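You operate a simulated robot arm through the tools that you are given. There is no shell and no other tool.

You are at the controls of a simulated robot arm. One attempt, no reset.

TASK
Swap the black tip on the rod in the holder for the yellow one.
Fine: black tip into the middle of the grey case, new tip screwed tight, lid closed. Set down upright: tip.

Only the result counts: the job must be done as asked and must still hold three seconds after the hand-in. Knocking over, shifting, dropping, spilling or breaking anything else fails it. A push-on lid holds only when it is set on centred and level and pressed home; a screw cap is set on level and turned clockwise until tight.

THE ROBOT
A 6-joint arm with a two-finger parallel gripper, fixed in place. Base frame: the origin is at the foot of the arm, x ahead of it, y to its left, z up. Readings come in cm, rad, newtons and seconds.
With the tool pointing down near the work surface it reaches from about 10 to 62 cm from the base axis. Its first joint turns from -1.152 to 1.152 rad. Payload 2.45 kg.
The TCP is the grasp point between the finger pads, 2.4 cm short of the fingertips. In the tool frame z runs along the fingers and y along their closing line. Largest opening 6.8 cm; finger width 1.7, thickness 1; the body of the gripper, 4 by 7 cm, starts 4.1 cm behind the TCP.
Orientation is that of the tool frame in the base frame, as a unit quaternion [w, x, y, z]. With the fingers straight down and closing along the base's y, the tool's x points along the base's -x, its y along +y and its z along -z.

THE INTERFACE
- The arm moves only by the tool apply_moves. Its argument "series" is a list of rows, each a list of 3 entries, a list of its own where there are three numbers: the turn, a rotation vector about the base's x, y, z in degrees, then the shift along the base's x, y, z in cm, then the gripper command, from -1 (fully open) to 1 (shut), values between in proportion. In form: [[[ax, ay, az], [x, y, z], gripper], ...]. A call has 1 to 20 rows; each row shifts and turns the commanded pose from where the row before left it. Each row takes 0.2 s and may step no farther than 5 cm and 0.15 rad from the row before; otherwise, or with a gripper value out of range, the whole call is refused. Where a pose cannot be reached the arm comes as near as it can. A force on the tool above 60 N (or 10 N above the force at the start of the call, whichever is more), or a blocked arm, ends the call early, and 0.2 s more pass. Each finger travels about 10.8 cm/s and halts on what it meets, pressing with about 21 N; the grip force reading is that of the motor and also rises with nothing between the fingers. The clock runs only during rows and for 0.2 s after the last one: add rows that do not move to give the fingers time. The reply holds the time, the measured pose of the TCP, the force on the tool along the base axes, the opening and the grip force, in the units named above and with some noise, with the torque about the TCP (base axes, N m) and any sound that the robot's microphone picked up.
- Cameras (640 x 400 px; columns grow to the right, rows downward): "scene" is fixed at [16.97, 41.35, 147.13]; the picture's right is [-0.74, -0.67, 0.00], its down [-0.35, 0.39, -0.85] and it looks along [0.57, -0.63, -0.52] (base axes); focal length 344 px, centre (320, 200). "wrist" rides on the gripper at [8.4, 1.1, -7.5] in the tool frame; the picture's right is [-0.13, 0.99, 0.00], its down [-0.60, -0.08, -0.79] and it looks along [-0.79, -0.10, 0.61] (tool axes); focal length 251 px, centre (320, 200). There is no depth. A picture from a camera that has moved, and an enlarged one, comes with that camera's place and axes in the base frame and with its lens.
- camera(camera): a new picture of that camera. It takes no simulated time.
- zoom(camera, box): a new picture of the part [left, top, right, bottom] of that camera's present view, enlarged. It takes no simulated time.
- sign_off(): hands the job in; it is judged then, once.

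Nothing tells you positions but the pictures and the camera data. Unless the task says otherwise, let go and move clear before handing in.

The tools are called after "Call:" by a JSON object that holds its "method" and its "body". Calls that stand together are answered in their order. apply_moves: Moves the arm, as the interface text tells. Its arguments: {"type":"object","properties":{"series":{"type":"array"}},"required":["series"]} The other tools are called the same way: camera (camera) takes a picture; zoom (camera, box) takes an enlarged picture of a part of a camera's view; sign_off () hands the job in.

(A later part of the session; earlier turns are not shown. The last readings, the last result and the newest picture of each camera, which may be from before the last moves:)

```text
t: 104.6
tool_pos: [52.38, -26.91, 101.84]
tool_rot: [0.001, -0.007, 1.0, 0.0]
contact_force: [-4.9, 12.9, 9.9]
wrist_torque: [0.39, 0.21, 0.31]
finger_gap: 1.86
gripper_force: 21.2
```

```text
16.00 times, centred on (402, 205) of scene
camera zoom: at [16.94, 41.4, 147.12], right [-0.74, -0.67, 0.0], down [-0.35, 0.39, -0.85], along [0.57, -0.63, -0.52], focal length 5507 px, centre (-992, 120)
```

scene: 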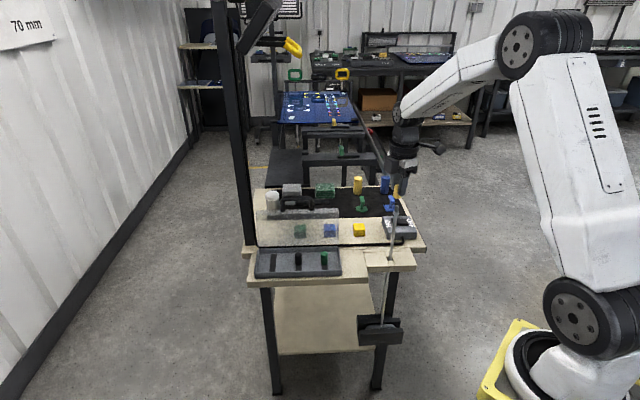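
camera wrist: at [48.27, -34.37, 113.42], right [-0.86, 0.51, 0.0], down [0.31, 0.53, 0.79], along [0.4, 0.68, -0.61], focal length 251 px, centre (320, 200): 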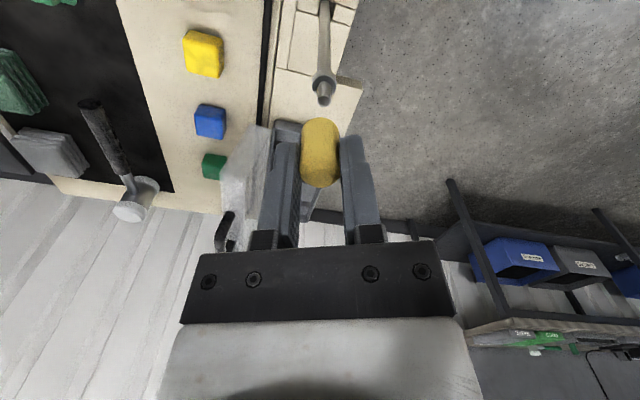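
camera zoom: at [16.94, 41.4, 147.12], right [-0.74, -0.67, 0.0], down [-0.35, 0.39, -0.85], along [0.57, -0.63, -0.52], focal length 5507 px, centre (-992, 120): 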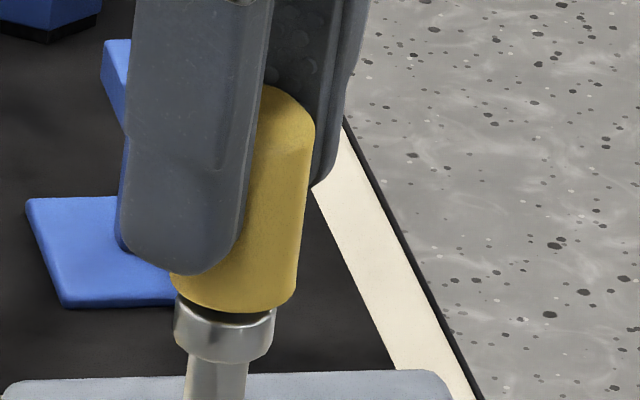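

The torque behaves like an elastic stop, and side forces have crept in. I'll back off counter-clockwise into the free range and recentre to remove the side load before trying again.

Call:
{"method": "apply_moves", "body": {"series": [[[0, 0, 8], [-0.04, 0.04, 0], 1], [[0, 0, 8], [-0.04, 0.04, 0], 1], [[0, 0, 8], [0, 0, 0], 1], [[0, 0, 8], [0, 0, 0], 1], [[0, 0, 0], [0, 0, 0], 1]]}}

Call:
{"method": "zoom", "body": {"camera": "scene", "box": [390, 194, 414, 216]}}

Call:
{"method": "zoom", "body": {"camera": "wrist", "box": [260, 90, 380, 190]}}

```text
t: 105.8
tool_pos: [52.32, -26.96, 101.79]
tool_rot: [0.001, -0.284, 0.959, 0.0]
contact_force: [0.0, -0.1, -2.9]
wrist_torque: [0.04, 0.01, -0.02]
finger_gap: 1.89
gripper_force: 20.8
```

```text
16.00 times, centred on (402, 205) of scene
camera zoom: at [16.97, 41.35, 147.13], right [-0.74, -0.67, 0.0], down [-0.35, 0.39, -0.85], along [0.57, -0.63, -0.52], focal length 5507 px, centre (-992, 120)
```

zoom: 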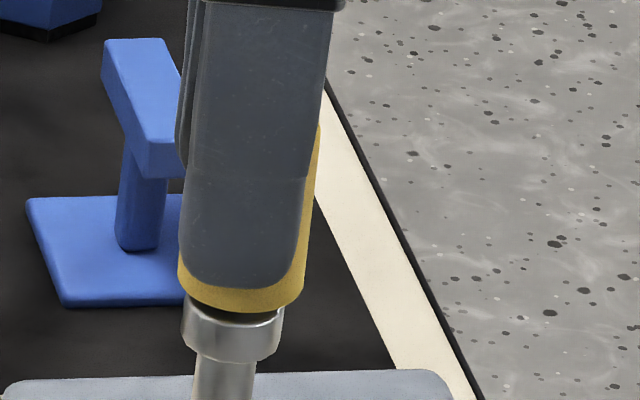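

```text
4.00 times, centred on (320, 140) of wrist
camera zoom: at [44.77, -30.73, 109.32], right [-0.43, 0.9, 0.0], down [0.55, 0.26, 0.79], along [0.72, 0.34, -0.61], focal length 1006 px, centre (320, 440)
```

zoom: 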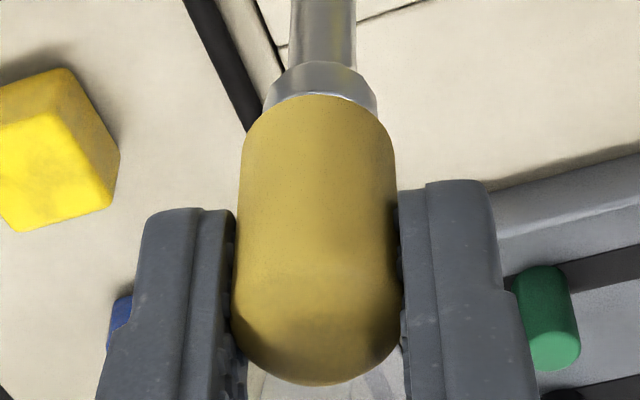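

Call:
{"method": "apply_moves", "body": {"series": [[[0, 0, 0], [0, 0, -0.1], 1], [[0, 0, 0], [0, 0, 0], 1]]}}

Call:
{"method": "apply_moves", "body": {"series": [[[0, 0, 8], [0, 0, 0], 1], [[0, 0, 8], [0, 0, 0], 1], [[0, 0, 8], [0, 0, 0], 1], [[0, 0, 8], [0, 0, 0], 1], [[0, 0, 0], [0, 0, 0], 1]]}}

Call:
{"method": "zoom", "body": {"camera": "scene", "box": [390, 194, 414, 216]}}

```text
t: 106.4
tool_pos: [52.31, -26.86, 101.73]
tool_rot: [0.001, -0.283, 0.959, 0.0]
contact_force: [1.3, 0.6, 0.3]
wrist_torque: [0.06, -0.03, -0.02]
finger_gap: 1.87
gripper_force: 20.4
```

```text
t: 107.6
tool_pos: [52.26, -26.96, 101.73]
tool_rot: [0.001, -0.538, 0.843, 0.002]
contact_force: [-7.3, 13.9, 9.7]
wrist_torque: [0.45, 0.24, -0.03]
finger_gap: 1.89
gripper_force: 21.2
```

```text
16.00 times, centred on (402, 205) of scene
camera zoom: at [16.93, 41.4, 147.12], right [-0.74, -0.67, 0.0], down [-0.35, 0.39, -0.85], along [0.57, -0.63, -0.52], focal length 5507 px, centre (-992, 120)
```

zoom: 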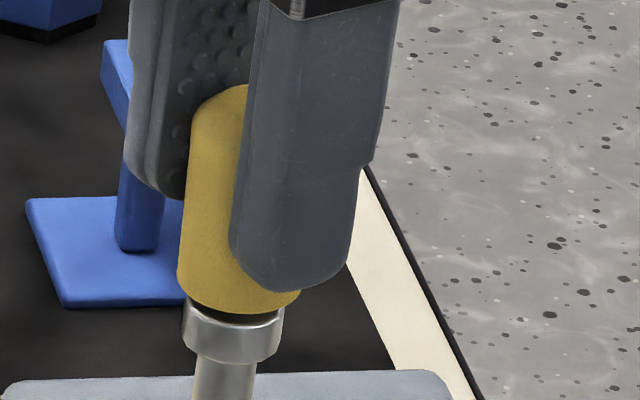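

The side force changes with yaw, so the tip is gripped slightly off the rotation axis. I'll release, recentre using views from two yaw angles, and regrip.

Call:
{"method": "apply_moves", "body": {"series": [[[0, 0, 0], [0, 0, 0], 0.2], [[0, 0, 0], [0, 0, 0], -0.1], [[0, 0, 0], [0, 0, 0], -0.1]]}}

Call:
{"method": "zoom", "body": {"camera": "wrist", "box": [260, 90, 380, 190]}}

Call:
{"method": "zoom", "body": {"camera": "scene", "box": [390, 194, 414, 216]}}

```text
t: 108.4
tool_pos: [52.31, -26.98, 101.65]
tool_rot: [0.0, -0.538, 0.843, 0.0]
contact_force: [-0.5, -0.3, -0.8]
wrist_torque: [0.0, 0.0, 0.0]
finger_gap: 3.73
gripper_force: 0.1
```

```text
4.00 times, centred on (320, 140) of wrist
camera zoom: at [47.85, -34.29, 109.26], right [-0.84, 0.54, 0.0], down [0.33, 0.51, 0.79], along [0.43, 0.67, -0.61], focal length 1006 px, centre (320, 440)
```

zoom: 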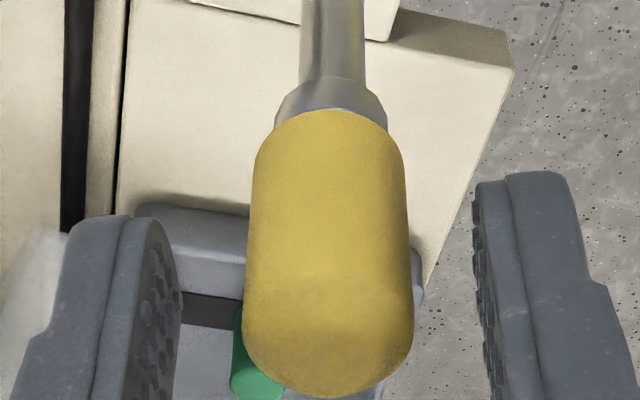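

```text
16.00 times, centred on (402, 205) of scene
camera zoom: at [16.97, 41.35, 147.13], right [-0.74, -0.67, 0.0], down [-0.35, 0.39, -0.85], along [0.57, -0.63, -0.52], focal length 5507 px, centre (-992, 120)
```

zoom: 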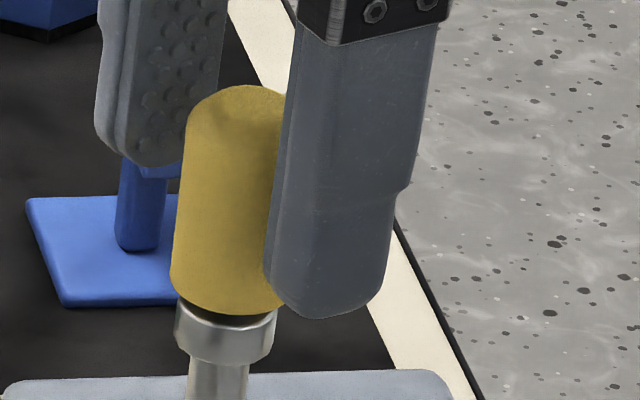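

The tip is nearly centred now. I'll regrip with a fine correction and turn counter-clockwise back toward the start angle to test how the thread behaves.

Call:
{"method": "apply_moves", "body": {"series": [[[0, 0, 0], [-0.06, 0.07, 0], -0.1], [[0, 0, 0], [0, 0, 0], 0.2], [[0, 0, 0], [0, 0, 0], 1], [[0, 0, 0], [0, 0, 0], 1], [[0, 0, 0], [0, 0, 0], 1]]}}

Call:
{"method": "apply_moves", "body": {"series": [[[0, 0, 8], [0, 0, 0], 1], [[0, 0, 8], [0, 0, 0], 1], [[0, 0, 8], [0, 0, 0], 1], [[0, 0, 0], [0, 0, 0], 1]]}}

Call:
{"method": "apply_moves", "body": {"series": [[[0, 0, 8], [0, 0, 0], 1], [[0, 0, 8], [0, 0, 0], 1], [[0, 0, 8], [0, 0, 0], 1], [[0, 0, 0], [0, 0, 0], 1]]}}

Call:
{"method": "zoom", "body": {"camera": "scene", "box": [390, 194, 414, 216]}}

```text
t: 109.6
tool_pos: [52.31, -27.04, 101.62]
tool_rot: [0.001, -0.537, 0.844, 0.0]
contact_force: [-2.3, 0.0, 2.0]
wrist_torque: [0.03, 0.05, 0.0]
finger_gap: 1.88
gripper_force: 21.2
```

```text
t: 110.6
tool_pos: [52.23, -26.97, 101.68]
tool_rot: [0.0, -0.701, 0.713, 0.001]
contact_force: [-5.0, 3.1, -2.1]
wrist_torque: [0.12, 0.14, -0.03]
finger_gap: 1.88
gripper_force: 21.0
```

```text
t: 111.6
tool_pos: [52.31, -26.89, 101.68]
tool_rot: [-0.001, 0.834, -0.551, -0.001]
contact_force: [-8.9, 5.3, 2.7]
wrist_torque: [0.19, 0.32, -0.03]
finger_gap: 1.87
gripper_force: 20.6
```

```text
16.00 times, centred on (402, 205) of scene
camera zoom: at [16.94, 41.37, 147.13], right [-0.74, -0.67, 0.0], down [-0.35, 0.39, -0.85], along [0.57, -0.63, -0.52], focal length 5507 px, centre (-992, 120)
```

zoom: 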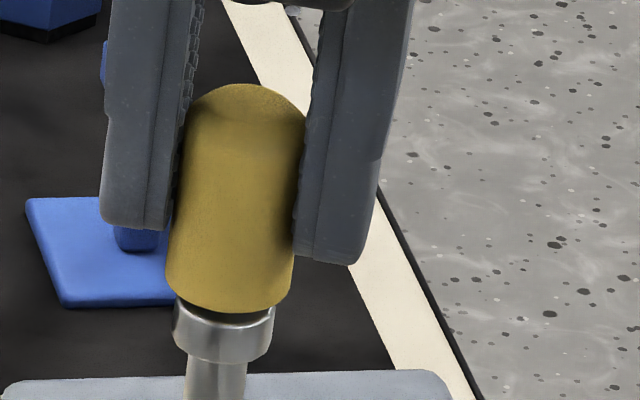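

Call:
{"method": "apply_moves", "body": {"series": [[[0, 0, 0], [0, 0, 0.1], 1], [[0, 0, 0], [0, 0, 0.1], 1], [[0, 0, 0], [0, 0, 0], 1]]}}

Call:
{"method": "zoom", "body": {"camera": "scene", "box": [390, 194, 414, 216]}}

```text
t: 112.4
tool_pos: [52.35, -26.96, 101.8]
tool_rot: [-0.002, 0.834, -0.551, -0.001]
contact_force: [-5.2, 5.2, -12.4]
wrist_torque: [0.23, 0.19, 0.0]
finger_gap: 1.89
gripper_force: 21.2
```

```text
16.00 times, centred on (402, 205) of scene
camera zoom: at [16.97, 41.36, 147.13], right [-0.74, -0.67, 0.0], down [-0.35, 0.39, -0.85], along [0.57, -0.63, -0.52], focal length 5507 px, centre (-992, 120)
```

zoom: 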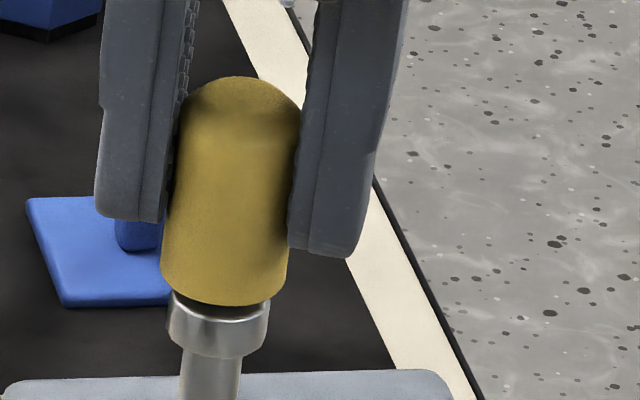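

Call:
{"method": "apply_moves", "body": {"series": [[[0, 0, 0], [0, 0, -0.1], 1], [[0, 0, 0], [0, 0, -0.1], 1], [[0, 0, 0], [0, 0, 0], 1]]}}

Call:
{"method": "zoom", "body": {"camera": "scene", "box": [340, 290, 440, 352]}}

Call:
{"method": "zoom", "body": {"camera": "scene", "box": [395, 204, 411, 219]}}

Call:
{"method": "zoom", "body": {"camera": "scene", "box": [370, 225, 420, 275]}}

```text
t: 113.2
tool_pos: [52.22, -26.84, 101.72]
tool_rot: [0.0, 0.834, -0.552, 0.0]
contact_force: [-11.4, 12.9, 9.9]
wrist_torque: [0.39, 0.38, -0.03]
finger_gap: 1.85
gripper_force: 20.8
```

```text
6.40 times, centred on (390, 321) of scene
camera zoom: at [16.92, 41.4, 147.12], right [-0.74, -0.67, 0.0], down [-0.35, 0.39, -0.85], along [0.57, -0.63, -0.52], focal length 2203 px, centre (-128, -574)
```

zoom: 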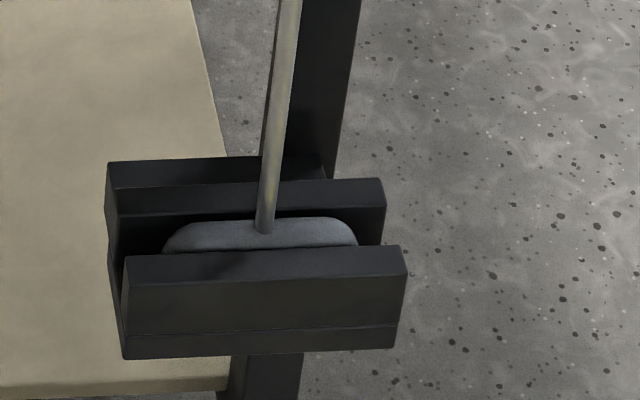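

```text
16.00 times, centred on (403, 212) of scene
camera zoom: at [16.92, 41.4, 147.12], right [-0.74, -0.67, 0.0], down [-0.35, 0.39, -0.85], along [0.57, -0.63, -0.52], focal length 5507 px, centre (-1008, 16)
```

zoom: 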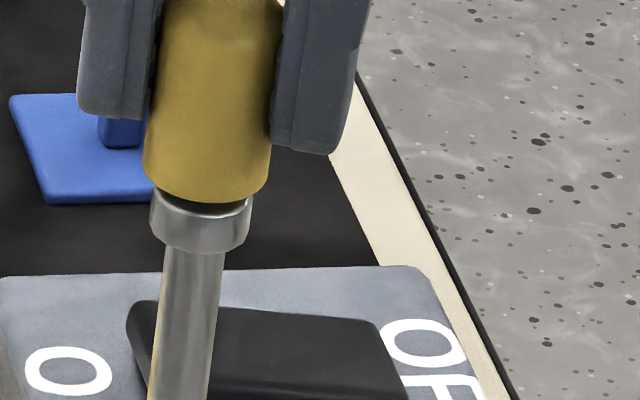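

```text
8.00 times, centred on (395, 250) of scene
camera zoom: at [16.92, 41.4, 147.12], right [-0.74, -0.67, 0.0], down [-0.35, 0.39, -0.85], along [0.57, -0.63, -0.52], focal length 2753 px, centre (-280, -200)
```

zoom: 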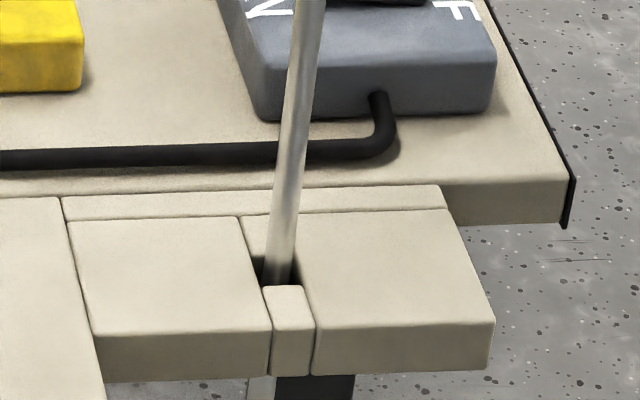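

The tip is axially caught on the stud, but the fully clamped grip may be preventing it from moving down the thread. I'll try using the fingers as a loose wrench (gap about 2.1 cm) so the tip can travel axially while I turn clockwise.

Call:
{"method": "apply_moves", "body": {"series": [[[0, 0, 0], [0, 0, 0.05], 0.38], [[0, 0, 0], [0, 0, 0], 0.38], [[0, 0, 0], [0, 0, 0], 0.38]]}}

Call:
{"method": "zoom", "body": {"camera": "wrist", "box": [260, 90, 380, 190]}}

Call:
{"method": "zoom", "body": {"camera": "scene", "box": [390, 194, 414, 216]}}

```text
t: 114.0
tool_pos: [52.26, -26.97, 101.69]
tool_rot: [0.0, 0.834, -0.552, -0.001]
contact_force: [-0.3, 0.1, -1.2]
wrist_torque: [-0.03, 0.0, -0.01]
finger_gap: 2.13
gripper_force: 0.2
```

```text
4.00 times, centred on (320, 140) of wrist
camera zoom: at [54.67, -35.2, 109.25], right [-0.96, -0.27, 0.0], down [-0.16, 0.59, 0.79], along [-0.21, 0.76, -0.61], focal length 1006 px, centre (320, 440)
```

zoom: 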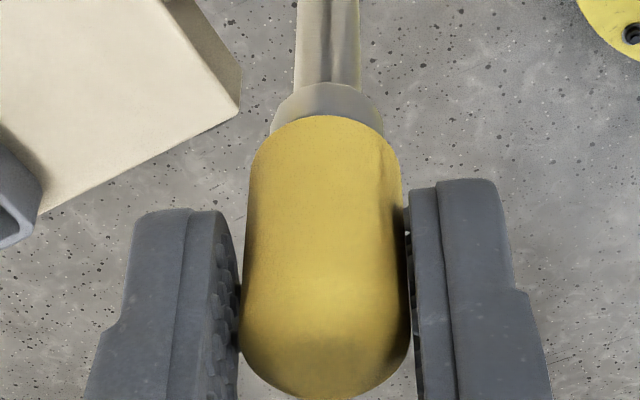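

```text
16.00 times, centred on (402, 205) of scene
camera zoom: at [16.97, 41.35, 147.13], right [-0.74, -0.67, 0.0], down [-0.35, 0.39, -0.85], along [0.57, -0.63, -0.52], focal length 5507 px, centre (-992, 120)
```

zoom: 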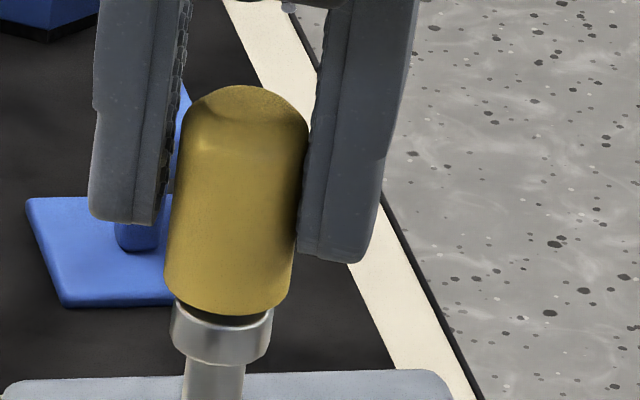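

Call:
{"method": "apply_moves", "body": {"series": [[[0, 0, -8], [-0.05, 0, 0], 0.38], [[0, 0, -8], [0, 0, 0], 0.38], [[0, 0, -8], [0, 0, 0], 0.38], [[0, 0, -8], [0, 0, 0], 0.38], [[0, 0, -8], [0, 0, 0], 0.38], [[0, 0, -8], [0, 0, 0], 0.38], [[0, 0, 0], [0, 0, 0], 0.38]]}}

Call:
{"method": "zoom", "body": {"camera": "scene", "box": [390, 194, 414, 216]}}

Call:
{"method": "zoom", "body": {"camera": "wrist", "box": [260, 90, 380, 190]}}

```text
t: 115.6
tool_pos: [52.16, -26.79, 101.74]
tool_rot: [0.0, -0.537, 0.844, 0.001]
contact_force: [-0.4, 0.3, 0.0]
wrist_torque: [-0.01, 0.02, 0.04]
finger_gap: 2.14
gripper_force: 0.2
```

```text
16.00 times, centred on (402, 205) of scene
camera zoom: at [16.97, 41.35, 147.13], right [-0.74, -0.67, 0.0], down [-0.35, 0.39, -0.85], along [0.57, -0.63, -0.52], focal length 5507 px, centre (-992, 120)
```

zoom: 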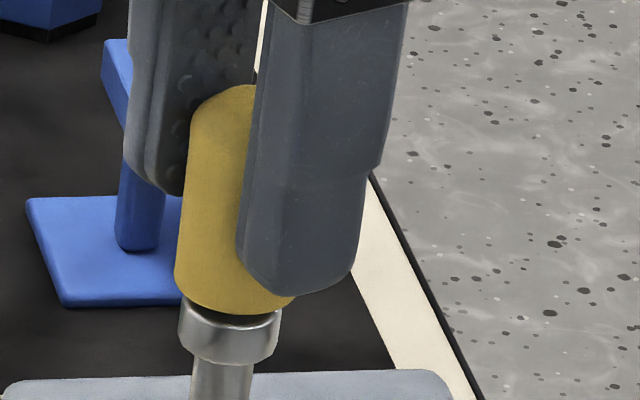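

```text
4.00 times, centred on (320, 140) of wrist
camera zoom: at [47.73, -34.17, 109.28], right [-0.84, 0.54, 0.0], down [0.33, 0.51, 0.79], along [0.43, 0.67, -0.61], focal length 1006 px, centre (320, 440)
```

zoom: 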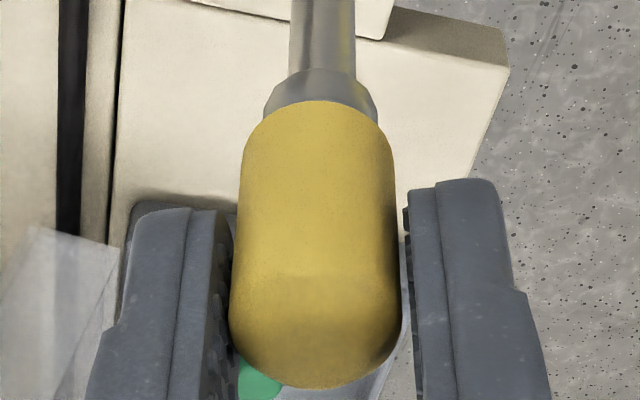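

Call:
{"method": "apply_moves", "body": {"series": [[[0, 0, -8], [0.05, -0.05, 0], 0.38], [[0, 0, -8], [0, 0, 0], 0.38], [[0, 0, -8], [0, 0, 0], 0.38], [[0, 0, -8], [0, 0, 0], 0.38], [[0, 0, -8], [0, 0, 0], 0.38], [[0, 0, -8], [0, 0, 0], 0.38], [[0, 0, 0], [0, 0, 0], 0.38]]}}

Call:
{"method": "apply_moves", "body": {"series": [[[0, 0, -8], [0, 0, 0], 0.38], [[0, 0, -8], [0, 0, 0], 0.38], [[0, 0, 0], [0, 0, 0], 0.38]]}}

Call:
{"method": "zoom", "body": {"camera": "scene", "box": [390, 194, 414, 216]}}

Call:
{"method": "zoom", "body": {"camera": "wrist", "box": [260, 90, 380, 190]}}

```text
t: 117.2
tool_pos: [52.38, -26.93, 101.79]
tool_rot: [0.001, -0.146, 0.989, 0.0]
contact_force: [-0.1, -0.4, -0.3]
wrist_torque: [0.02, 0.0, 0.0]
finger_gap: 2.11
gripper_force: 0.0
```

```text
t: 118.0
tool_pos: [52.21, -27.05, 101.78]
tool_rot: [0.0, -0.008, 1.0, 0.0]
contact_force: [2.8, 1.5, -0.7]
wrist_torque: [0.02, -0.08, 0.07]
finger_gap: 2.19
gripper_force: 13.0
```

```text
16.00 times, centred on (402, 205) of scene
camera zoom: at [16.98, 41.36, 147.13], right [-0.74, -0.67, 0.0], down [-0.35, 0.39, -0.85], along [0.57, -0.63, -0.52], focal length 5507 px, centre (-992, 120)
```

zoom: 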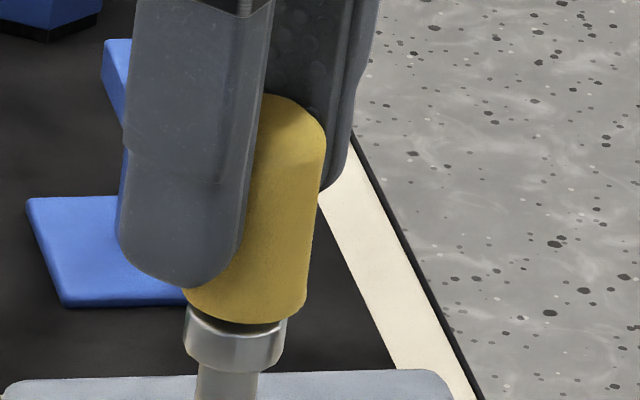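

```text
4.00 times, centred on (320, 140) of wrist
camera zoom: at [43.95, -26.03, 109.28], right [0.11, 0.99, 0.0], down [0.6, -0.07, 0.79], along [0.79, -0.09, -0.61], focal length 1006 px, centre (320, 440)
```

zoom: 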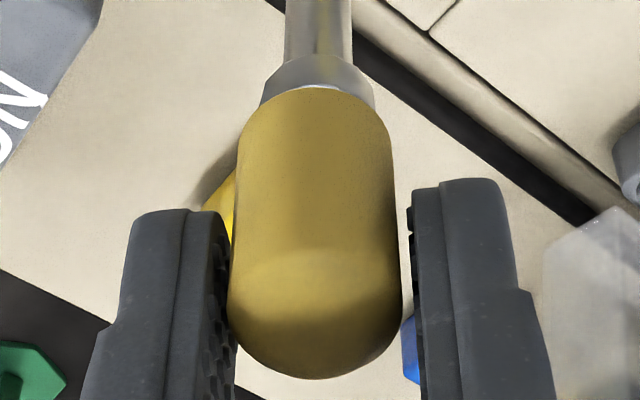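

Call:
{"method": "apply_moves", "body": {"series": [[[0, 0, -8], [0, 0, 0], 0.38], [[0, 0, -8], [0, 0, 0], 0.38], [[0, 0, 0], [0, 0, 0], 0.38]]}}

Call:
{"method": "zoom", "body": {"camera": "scene", "box": [390, 194, 414, 216]}}

Call:
{"method": "zoom", "body": {"camera": "wrist", "box": [260, 90, 380, 190]}}

```text
t: 118.8
tool_pos: [52.14, -26.87, 101.74]
tool_rot: [0.001, 0.131, 0.991, 0.0]
contact_force: [0.4, 1.0, -0.4]
wrist_torque: [0.01, 0.03, 0.37]
finger_gap: 2.29
gripper_force: 21.3
```

```text
16.00 times, centred on (402, 205) of scene
camera zoom: at [16.97, 41.35, 147.13], right [-0.74, -0.67, 0.0], down [-0.35, 0.39, -0.85], along [0.57, -0.63, -0.52], focal length 5507 px, centre (-992, 120)
```

zoom: 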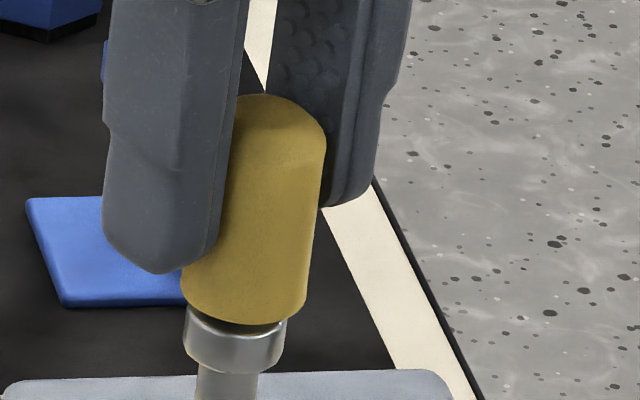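

```text
4.00 times, centred on (320, 140) of wrist
camera zoom: at [44.52, -23.82, 109.31], right [0.38, 0.92, 0.0], down [0.56, -0.23, 0.79], along [0.73, -0.3, -0.61], focal length 1006 px, centre (320, 440)
```

zoom: 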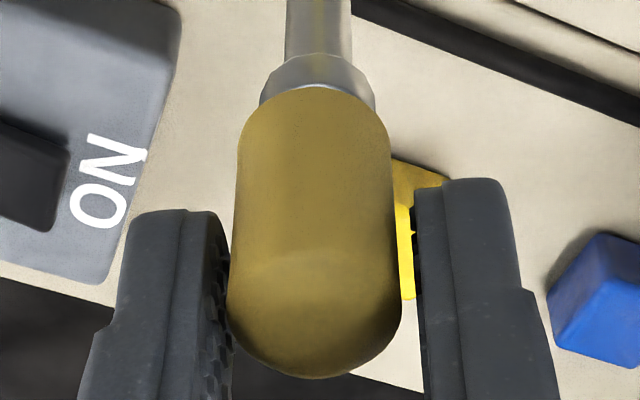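

With no side load the stop is clean (0.37 N·m) at about 100° from engagement, but the tip height doesn't change. To understand the thread I'll turn it counter-clockwise with the loose wrench and watch height and freedom.

Call:
{"method": "apply_moves", "body": {"series": [[[0, 0, 8], [0.05, -0.05, 0], 0.38], [[0, 0, 8], [0.05, -0.05, 0], 0.38], [[0, 0, 8], [0, 0, 0], 0.38], [[0, 0, 8], [0, 0, 0], 0.38], [[0, 0, 8], [0, 0, 0], 0.38], [[0, 0, 8], [0, 0, 0], 0.38], [[0, 0, 8], [0, 0, 0], 0.38], [[0, 0, 8], [0, 0, 0], 0.38], [[0, 0, 8], [0, 0, 0], 0.38], [[0, 0, 8], [0, 0, 0], 0.38], [[0, 0, 8], [0, 0, 0], 0.38], [[0, 0, 8], [0, 0, 0], 0.38], [[0, 0, 8], [0, 0, 0], 0.38], [[0, 0, 8], [0, 0, 0], 0.38], [[0, 0, 8], [0, 0, 0], 0.38], [[0, 0, 8], [0, 0, 0], 0.38], [[0, 0, 8], [0, 0, 0], 0.38], [[0, 0, 0], [0, 0, 0], 0.38]]}}

Call:
{"method": "zoom", "body": {"camera": "scene", "box": [390, 194, 414, 216]}}

Call:
{"method": "zoom", "body": {"camera": "wrist", "box": [260, 90, 380, 190]}}

```text
t: 122.6
tool_pos: [52.51, -27.06, 101.84]
tool_rot: [0.0, 0.871, -0.492, 0.001]
contact_force: [0.3, -1.3, 0.6]
wrist_torque: [-0.01, 0.0, -0.02]
finger_gap: 2.1
gripper_force: 0.5
```

```text
16.00 times, centred on (402, 205) of scene
camera zoom: at [16.97, 41.35, 147.13], right [-0.74, -0.67, 0.0], down [-0.35, 0.39, -0.85], along [0.57, -0.63, -0.52], focal length 5507 px, centre (-992, 120)
```

zoom: 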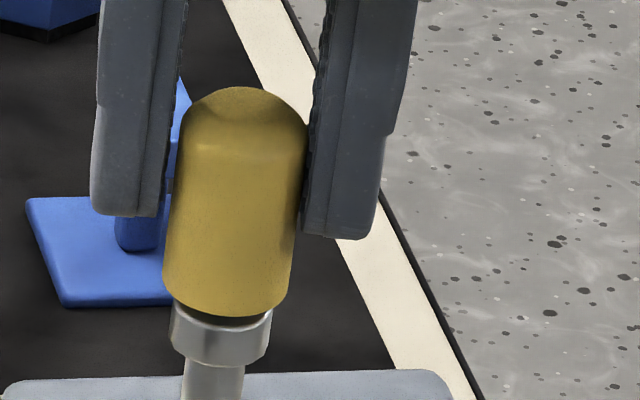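

```text
4.00 times, centred on (320, 140) of wrist
camera zoom: at [55.93, -34.97, 109.39], right [-0.92, -0.4, 0.0], down [-0.24, 0.56, 0.79], along [-0.32, 0.73, -0.61], focal length 1006 px, centre (320, 440)
```

zoom: 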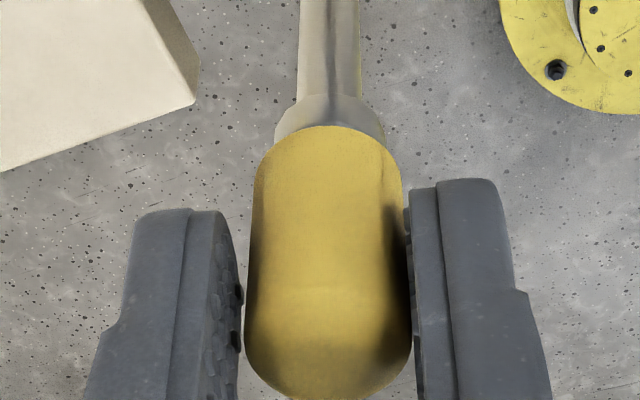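

Call:
{"method": "apply_moves", "body": {"series": [[[0, 0, 0], [-0.05, 0.03, 0], -0.1], [[0, 0, -8.5], [0, 0, 0], -0.1], [[0, 0, -8.5], [0, 0, 0], -0.1], [[0, 0, -8.5], [0, 0, 0], -0.1], [[0, 0, -8.5], [0, 0, 0], -0.1], [[0, 0, -8.5], [0, 0, 0], -0.1], [[0, 0, -8.5], [0, 0, 0], -0.1], [[0, 0, -8.5], [0, 0, 0], -0.1], [[0, 0, -8.5], [0, 0, 0], -0.1], [[0, 0, -8.5], [0, 0, 0], -0.1], [[0, 0, -8.5], [0, 0, 0], -0.1], [[0, 0, 0], [0, 0, 0], -0.1]]}}

Call:
{"method": "zoom", "body": {"camera": "wrist", "box": [260, 90, 380, 190]}}

Call:
{"method": "zoom", "body": {"camera": "scene", "box": [390, 194, 414, 216]}}

```text
t: 125.2
tool_pos: [52.51, -26.93, 101.86]
tool_rot: [0.001, -0.308, 0.951, 0.001]
contact_force: [0.5, -0.6, -0.3]
wrist_torque: [0.01, 0.01, 0.03]
finger_gap: 3.77
gripper_force: 0.0
```

```text
4.00 times, centred on (320, 140) of wrist
camera zoom: at [45.09, -31.1, 109.32], right [-0.48, 0.88, 0.0], down [0.53, 0.29, 0.79], along [0.7, 0.38, -0.61], focal length 1006 px, centre (320, 440)
```

zoom: 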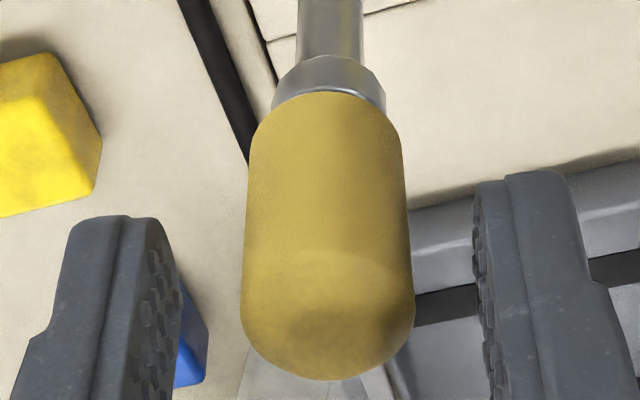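

```text
16.00 times, centred on (402, 205) of scene
camera zoom: at [16.97, 41.35, 147.13], right [-0.74, -0.67, 0.0], down [-0.35, 0.39, -0.85], along [0.57, -0.63, -0.52], focal length 5507 px, centre (-992, 120)
```

zoom: 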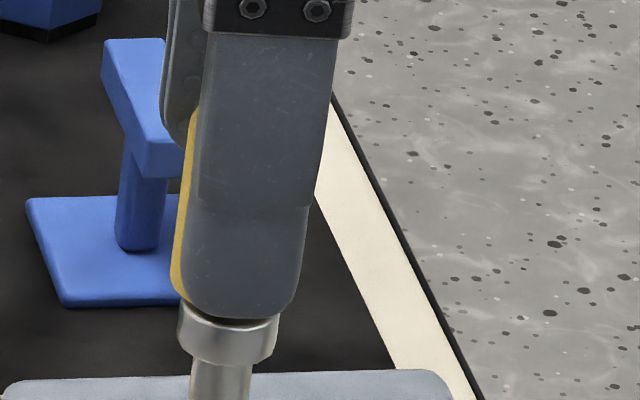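

Call:
{"method": "apply_moves", "body": {"series": [[[0, 0, 0], [-0.2, 0, 0], 0.1], [[0, 0, 0], [0, 0, 0], 0.38], [[0, 0, 0], [0, 0, 0], 0.38], [[0, 0, 8], [0, 0, 0], 0.38], [[0, 0, 8], [0, 0, 0], 0.38], [[0, 0, 8], [0, 0, 0], 0.38], [[0, 0, 8], [0, 0, 0], 0.38], [[0, 0, 8], [0, 0, 0], 0.38], [[0, 0, 8], [0, 0, 0], 0.38], [[0, 0, 8], [0, 0, 0], 0.38], [[0, 0, 8], [0, 0, 0], 0.38], [[0, 0, 8], [0, 0, 0], 0.38], [[0, 0, 8], [0, 0, 0], 0.38], [[0, 0, 6], [0, 0, 0], 0.38], [[0, 0, 0], [0, 0, 0], 0.38]]}}

Call:
{"method": "zoom", "body": {"camera": "scene", "box": [390, 194, 414, 216]}}

Call:
{"method": "zoom", "body": {"camera": "wrist", "box": [260, 90, 380, 190]}}

```text
t: 128.4
tool_pos: [52.18, -27.1, 101.73]
tool_rot: [0.0, 0.875, -0.484, -0.001]
contact_force: [-0.1, -0.7, 0.3]
wrist_torque: [0.0, 0.03, -0.01]
finger_gap: 2.1
gripper_force: 0.0
```

```text
16.00 times, centred on (402, 205) of scene
camera zoom: at [16.97, 41.35, 147.13], right [-0.74, -0.67, 0.0], down [-0.35, 0.39, -0.85], along [0.57, -0.63, -0.52], focal length 5507 px, centre (-992, 120)
```

zoom: 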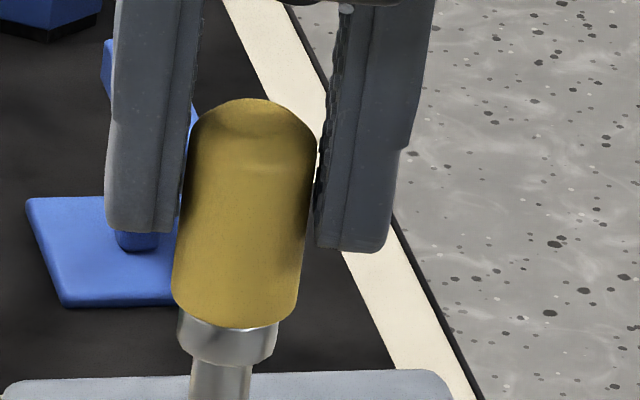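

```text
4.00 times, centred on (320, 140) of wrist
camera zoom: at [55.76, -34.83, 109.29], right [-0.91, -0.42, 0.0], down [-0.25, 0.55, 0.79], along [-0.33, 0.72, -0.61], focal length 1006 px, centre (320, 440)
```

zoom: 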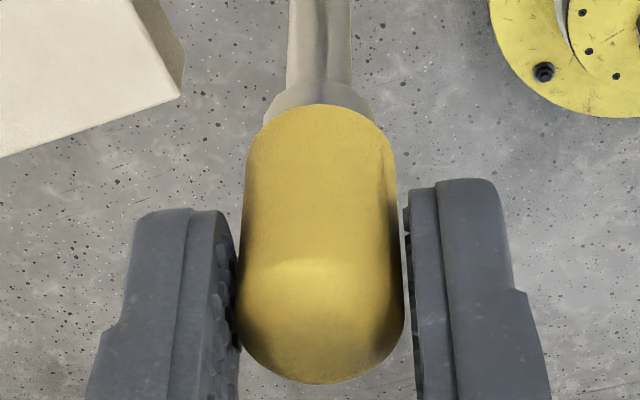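

The tip has dropped fully onto the collar: it was caught high on the thread before, and is now free and properly seated. I'll clamp it on the flats here, seated with slight downward pressure, and turn clockwise.

Call:
{"method": "apply_moves", "body": {"series": [[[0, 0, 0], [0, 0, 0], 0.45], [[0, 0, 0], [0, 0, 0], 1], [[0, 0, 0], [0, 0, 0], 1], [[0, 0, 0], [0, 0, -0.05], 1], [[0, 0, 0], [0, 0, 0], 1]]}}

Call:
{"method": "zoom", "body": {"camera": "scene", "box": [390, 194, 414, 216]}}

```text
t: 129.6
tool_pos: [52.05, -27.02, 101.66]
tool_rot: [-0.001, 0.874, -0.485, 0.0]
contact_force: [0.1, -0.2, 5.4]
wrist_torque: [-0.01, -0.02, -0.01]
finger_gap: 1.89
gripper_force: 20.7
```

```text
16.00 times, centred on (402, 205) of scene
camera zoom: at [16.96, 41.36, 147.13], right [-0.74, -0.67, 0.0], down [-0.35, 0.39, -0.85], along [0.57, -0.63, -0.52], focal length 5507 px, centre (-992, 120)
```

zoom: 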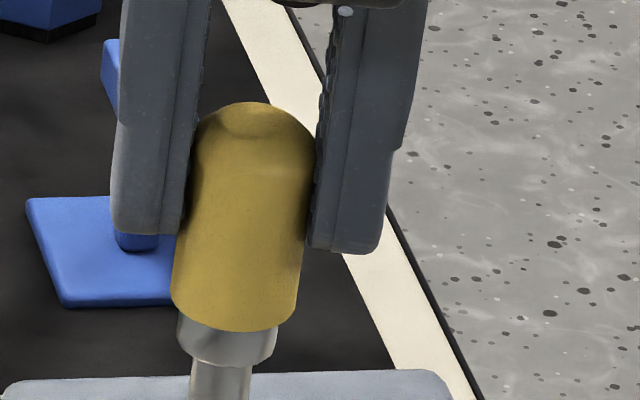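

Call:
{"method": "apply_moves", "body": {"series": [[[0, 0, -8], [0, 0, 0], 1], [[0, 0, -8], [0, 0, 0], 1], [[0, 0, -8], [0, 0, 0], 1], [[0, 0, -8], [0, 0, 0], 1], [[0, 0, 0], [0, 0, 0], 1]]}}

Call:
{"method": "apply_moves", "body": {"series": [[[0, 0, -8], [0, 0, 0], 1], [[0, 0, -8], [0, 0, 0], 1], [[0, 0, -8], [0, 0, 0], 1], [[0, 0, -8], [0, 0, 0], 1], [[0, 0, 0], [0, 0, 0], 1]]}}

Call:
{"method": "zoom", "body": {"camera": "scene", "box": [390, 194, 414, 216]}}

```text
t: 130.8
tool_pos: [52.09, -26.96, 101.66]
tool_rot: [0.001, -0.706, 0.708, -0.001]
contact_force: [0.4, -0.6, 14.2]
wrist_torque: [0.02, -0.04, -0.02]
finger_gap: 1.92
gripper_force: 21.6
```

```text
t: 132.0
tool_pos: [52.14, -26.96, 101.64]
tool_rot: [0.001, -0.483, 0.875, 0.001]
contact_force: [-1.3, 0.3, 10.1]
wrist_torque: [0.02, 0.06, 0.0]
finger_gap: 1.89
gripper_force: 21.3
```

```text
16.00 times, centred on (402, 205) of scene
camera zoom: at [16.95, 41.36, 147.13], right [-0.74, -0.67, 0.0], down [-0.35, 0.39, -0.85], along [0.57, -0.63, -0.52], focal length 5507 px, centre (-992, 120)
```

zoom: 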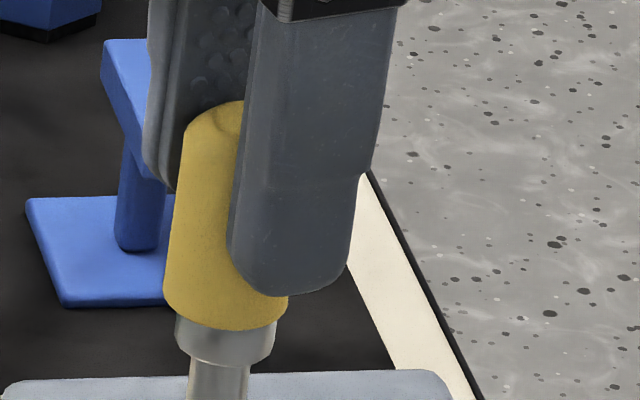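

Call:
{"method": "apply_moves", "body": {"series": [[[0, 0, -8], [0, 0, 0], 1], [[0, 0, -8], [0, 0, 0], 1], [[0, 0, -8], [0, 0, 0], 1], [[0, 0, -8], [0, 0, 0], 1], [[0, 0, 0], [0, 0, 0], 1]]}}

Call:
{"method": "apply_moves", "body": {"series": [[[0, 0, -8], [0, 0, 0], 1], [[0, 0, -8], [0, 0, 0], 1], [[0, 0, -8], [0, 0, 0], 1], [[0, 0, -8], [0, 0, 0], 1], [[0, 0, 0], [0, 0, 0], 1]]}}

Call:
{"method": "zoom", "body": {"camera": "scene", "box": [390, 194, 414, 216]}}

Call:
{"method": "zoom", "body": {"camera": "wrist", "box": [260, 90, 380, 190]}}

```text
t: 133.2
tool_pos: [52.26, -27.06, 101.67]
tool_rot: [0.002, -0.222, 0.975, 0.0]
contact_force: [-1.3, 1.7, 9.8]
wrist_torque: [0.04, 0.03, 0.03]
finger_gap: 1.91
gripper_force: 21.2
```

```text
t: 134.4
tool_pos: [52.16, -26.98, 101.64]
tool_rot: [0.002, 0.054, 0.999, 0.0]
contact_force: [-2.0, 0.7, 8.8]
wrist_torque: [0.04, 0.06, 0.02]
finger_gap: 1.91
gripper_force: 21.0
```

```text
16.00 times, centred on (402, 205) of scene
camera zoom: at [16.95, 41.36, 147.13], right [-0.74, -0.67, 0.0], down [-0.35, 0.39, -0.85], along [0.57, -0.63, -0.52], focal length 5507 px, centre (-992, 120)
```

zoom: 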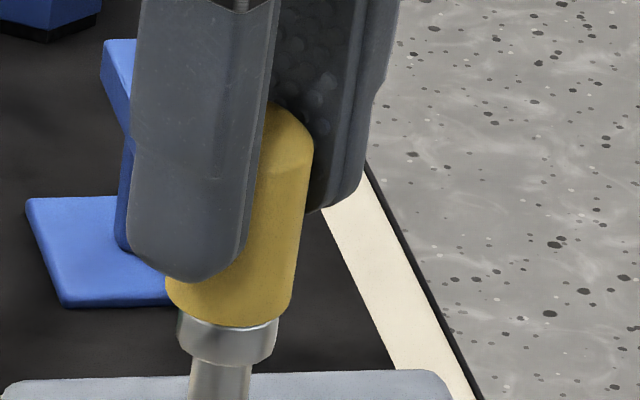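

```text
4.00 times, centred on (320, 140) of wrist
camera zoom: at [43.99, -25.15, 109.22], right [0.23, 0.97, 0.0], down [0.59, -0.14, 0.79], along [0.77, -0.19, -0.61], focal length 1006 px, centre (320, 440)
```

zoom: 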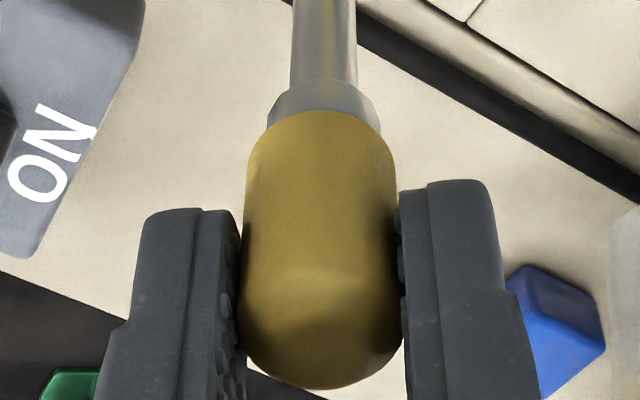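

Call:
{"method": "apply_moves", "body": {"series": [[[0, 0, -8], [0, 0, 0], 1], [[0, 0, -8], [0, 0, 0], 1], [[0, 0, -8], [0, 0, 0], 1], [[0, 0, -8], [0, 0, 0], 1], [[0, 0, 0], [0, 0, 0], 1]]}}

Call:
{"method": "apply_moves", "body": {"series": [[[0, 0, -8], [0, 0, 0], 1], [[0, 0, -8], [0, 0, 0], 1], [[0, 0, -8], [0, 0, 0], 1], [[0, 0, -8], [0, 0, 0], 1], [[0, 0, 0], [0, 0, 0], 1]]}}

Call:
{"method": "apply_moves", "body": {"series": [[[0, 0, -8], [0, 0, 0], 1], [[0, 0, -8], [0, 0, 0], 1], [[0, 0, -8], [0, 0, 0], 1], [[0, 0, -8], [0, 0, 0], 1], [[0, 0, 0], [0, 0, 0], 1]]}}

Call:
{"method": "zoom", "body": {"camera": "scene", "box": [390, 194, 414, 216]}}

```text
t: 135.6
tool_pos: [52.2, -27.06, 101.69]
tool_rot: [0.0, 0.326, 0.946, 0.0]
contact_force: [0.1, -0.6, 6.7]
wrist_torque: [0.01, 0.02, 0.02]
finger_gap: 1.92
gripper_force: 20.9
```

```text
t: 136.8
tool_pos: [52.05, -26.93, 101.71]
tool_rot: [0.0, 0.575, 0.819, 0.0]
contact_force: [0.6, 0.4, 2.5]
wrist_torque: [0.02, -0.01, -0.01]
finger_gap: 1.93
gripper_force: 21.4
```

```text
t: 138.0
tool_pos: [52.1, -27.07, 101.74]
tool_rot: [0.001, 0.778, 0.628, 0.0]
contact_force: [0.3, -0.1, 0.1]
wrist_torque: [-0.01, 0.02, -0.02]
finger_gap: 1.92
gripper_force: 20.8
```

```text
16.00 times, centred on (402, 205) of scene
camera zoom: at [16.97, 41.35, 147.13], right [-0.74, -0.67, 0.0], down [-0.35, 0.39, -0.85], along [0.57, -0.63, -0.52], focal length 5507 px, centre (-992, 120)
```

zoom: 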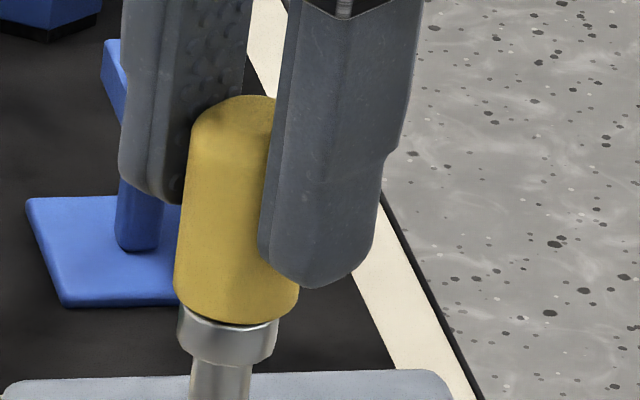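

Turning clockwise at the seat did not catch the thread. Perhaps it must be lifted clear and set on again. I'll regrip at yaw 77°, lift it slightly, and re-seat it with careful centring.

Call:
{"method": "apply_moves", "body": {"series": [[[0, 0, 0], [0, 0, 0], 0.2], [[0, 0, 0], [0, 0, 0], -0.1], [[0, 0, 8.5], [0, 0, 0], -0.1], [[0, 0, 8.5], [0, 0, 0], -0.1], [[0, 0, 8.5], [0, 0, 0], -0.1], [[0, 0, 8.5], [0, 0, 0], -0.1], [[0, 0, 8.5], [0, 0, 0], -0.1], [[0, 0, 8.5], [0, 0, 0], -0.1], [[0, 0, 8.5], [0, 0, 0], -0.1], [[0, 0, 8.5], [0, 0, 0], -0.1], [[0, 0, 8.5], [0, 0, 0], -0.1], [[0, 0, 8.5], [0, 0, 0], -0.1], [[0, 0, 8.5], [0, 0, 0], -0.1], [[0, 0, 0], [0, 0, 0], -0.1]]}}

Call:
{"method": "zoom", "body": {"camera": "wrist", "box": [260, 90, 380, 190]}}

Call:
{"method": "apply_moves", "body": {"series": [[[0, 0, 8.5], [0, 0, 0], -0.1], [[0, 0, 8.5], [0, 0, 0], -0.1], [[0, 0, 8.5], [0, 0, 0], -0.1], [[0, 0, 8.5], [0, 0, 0], -0.1], [[0, 0, 8.5], [0, 0, 0], -0.1], [[0, 0, 8.5], [0, 0, 0], -0.1], [[0, 0, 8.5], [0, 0, 0], -0.1], [[0, 0, 8.5], [0, 0, 0], -0.1], [[0, 0, 8.5], [0, 0, 0], -0.1], [[0, 0, 8.5], [0, 0, 0], -0.1], [[0, 0, 0], [0, 0, 0], -0.1]]}}

Call:
{"method": "zoom", "body": {"camera": "wrist", "box": [260, 90, 380, 190]}}

Call:
{"method": "zoom", "body": {"camera": "scene", "box": [390, 194, 414, 216]}}

```text
t: 141.0
tool_pos: [52.25, -27.03, 101.77]
tool_rot: [0.001, 0.073, 0.997, 0.0]
contact_force: [0.0, 0.6, 0.2]
wrist_torque: [0.01, -0.04, -0.01]
finger_gap: 3.72
gripper_force: 0.0
```

```text
4.00 times, centred on (320, 140) of wrist
camera zoom: at [44.05, -24.81, 109.17], right [0.27, 0.96, 0.0], down [0.59, -0.17, 0.79], along [0.76, -0.22, -0.61], focal length 1006 px, centre (320, 440)
```

zoom: 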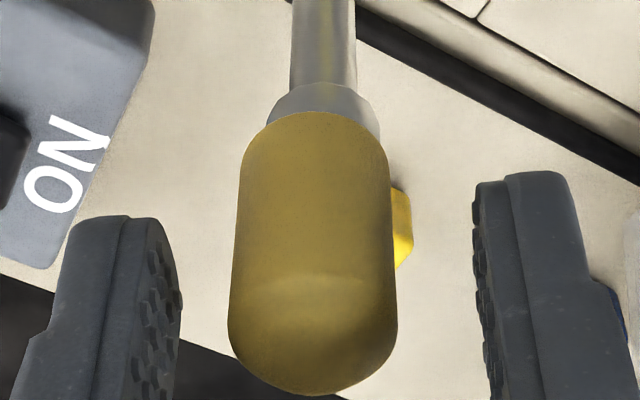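

```text
t: 143.4
tool_pos: [52.16, -27.01, 101.83]
tool_rot: [0.001, -0.62, 0.785, 0.0]
contact_force: [-0.3, -0.7, -0.2]
wrist_torque: [-0.03, 0.02, 0.01]
finger_gap: 3.75
gripper_force: 0.0
```

```text
4.00 times, centred on (320, 140) of wrist
camera zoom: at [49.28, -35.06, 109.21], right [-0.93, 0.36, 0.0], down [0.22, 0.57, 0.79], along [0.28, 0.74, -0.61], focal length 1006 px, centre (320, 440)
```

zoom: 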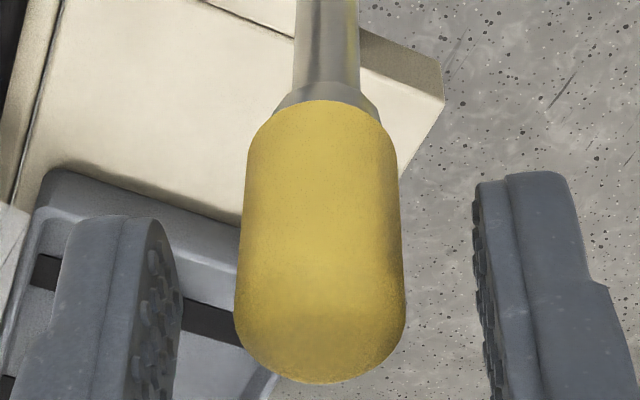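

```text
16.00 times, centred on (402, 205) of scene
camera zoom: at [16.97, 41.35, 147.13], right [-0.74, -0.67, 0.0], down [-0.35, 0.39, -0.85], along [0.57, -0.63, -0.52], focal length 5507 px, centre (-992, 120)
```

zoom: 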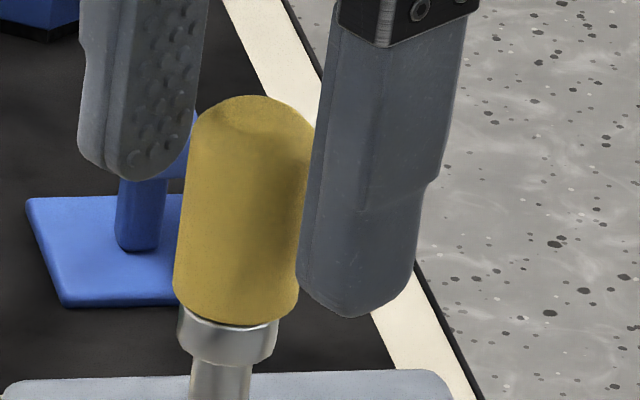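

Call:
{"method": "apply_moves", "body": {"series": [[[0, 0, 0], [0, 0, 0], 0.2], [[0, 0, 0], [0, 0, 0], 1], [[0, 0, 0], [0, 0, 0], 1], [[0, 0, 0], [0, 0, 0], 1]]}}

Call:
{"method": "zoom", "body": {"camera": "scene", "box": [390, 194, 414, 216]}}

Call:
{"method": "apply_moves", "body": {"series": [[[0, 0, 0], [0, 0, 0.1], 1], [[0, 0, 0], [0, 0, 0.1], 1], [[0, 0, 0], [0, 0, 0], 1]]}}

Call:
{"method": "zoom", "body": {"camera": "scene", "box": [390, 194, 414, 216]}}

```text
t: 144.4
tool_pos: [52.15, -27.06, 101.69]
tool_rot: [0.001, -0.619, 0.786, 0.001]
contact_force: [0.1, 0.4, 0.0]
wrist_torque: [0.03, 0.0, -0.01]
finger_gap: 1.88
gripper_force: 20.3
```

```text
16.00 times, centred on (402, 205) of scene
camera zoom: at [16.97, 41.35, 147.13], right [-0.74, -0.67, 0.0], down [-0.35, 0.39, -0.85], along [0.57, -0.63, -0.52], focal length 5507 px, centre (-992, 120)
```

zoom: 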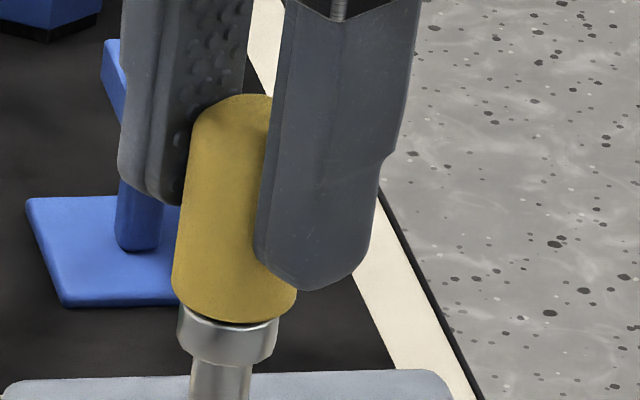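

```text
t: 145.2
tool_pos: [52.13, -26.99, 101.87]
tool_rot: [0.001, -0.619, 0.785, 0.001]
contact_force: [-0.1, 0.9, 0.4]
wrist_torque: [0.05, 0.0, 0.03]
finger_gap: 1.91
gripper_force: 20.7
```

```text
16.00 times, centred on (402, 205) of scene
camera zoom: at [16.97, 41.35, 147.13], right [-0.74, -0.67, 0.0], down [-0.35, 0.39, -0.85], along [0.57, -0.63, -0.52], focal length 5507 px, centre (-992, 120)
```

zoom: 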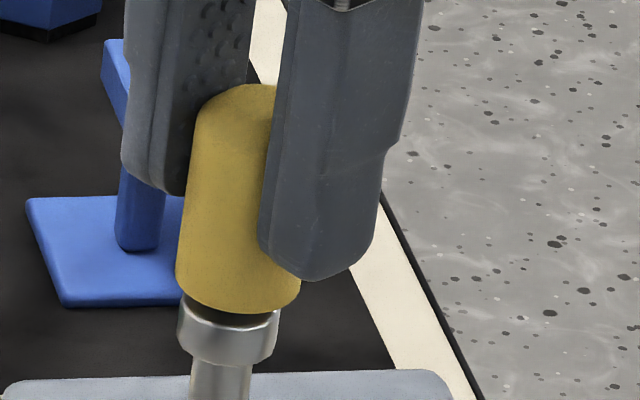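

Now the tip is free and lifts alone. I'll raise it about 1 cm, then set it down again slowly and watch exactly where it catches.

Call:
{"method": "apply_moves", "body": {"series": [[[0, 0, 0], [0, 0, 0.4], 1], [[0, 0, 0], [0, 0, 0.5], 1], [[0, 0, 0], [0, 0, 0], 1]]}}

Call:
{"method": "zoom", "body": {"camera": "scene", "box": [390, 194, 414, 216]}}

Call:
{"method": "zoom", "body": {"camera": "wrist", "box": [260, 70, 380, 170]}}

```text
t: 146.0
tool_pos: [52.14, -27.07, 102.86]
tool_rot: [0.001, -0.619, 0.785, 0.0]
contact_force: [0.0, -0.7, -0.2]
wrist_torque: [-0.02, -0.02, -0.01]
finger_gap: 1.93
gripper_force: 21.0
```

```text
16.00 times, centred on (402, 205) of scene
camera zoom: at [16.97, 41.35, 147.13], right [-0.74, -0.67, 0.0], down [-0.35, 0.39, -0.85], along [0.57, -0.63, -0.52], focal length 5507 px, centre (-992, 120)
```

zoom: 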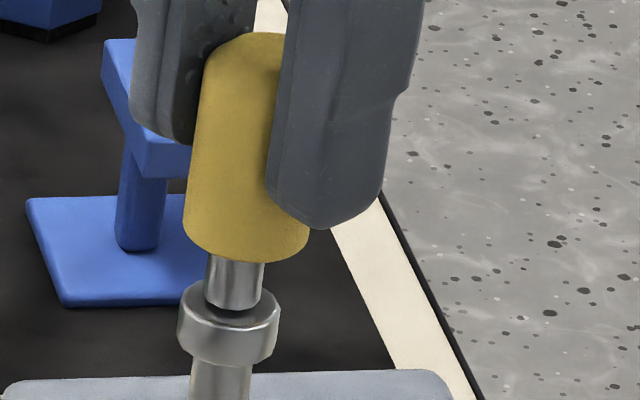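

```text
4.00 times, centred on (320, 120) of wrist
camera zoom: at [49.22, -35.1, 110.35], right [-0.93, 0.36, 0.0], down [0.22, 0.57, 0.79], along [0.28, 0.74, -0.61], focal length 1006 px, centre (320, 520)
```

zoom: 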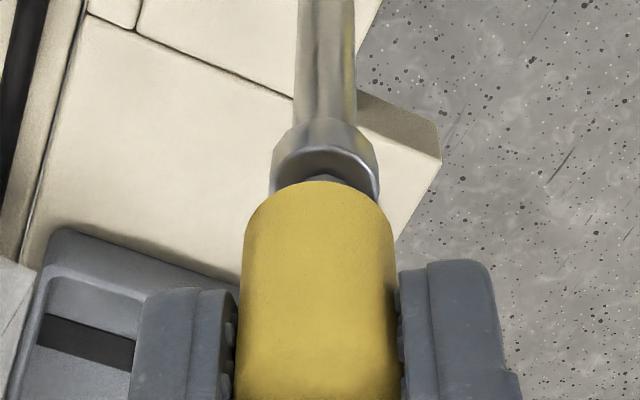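

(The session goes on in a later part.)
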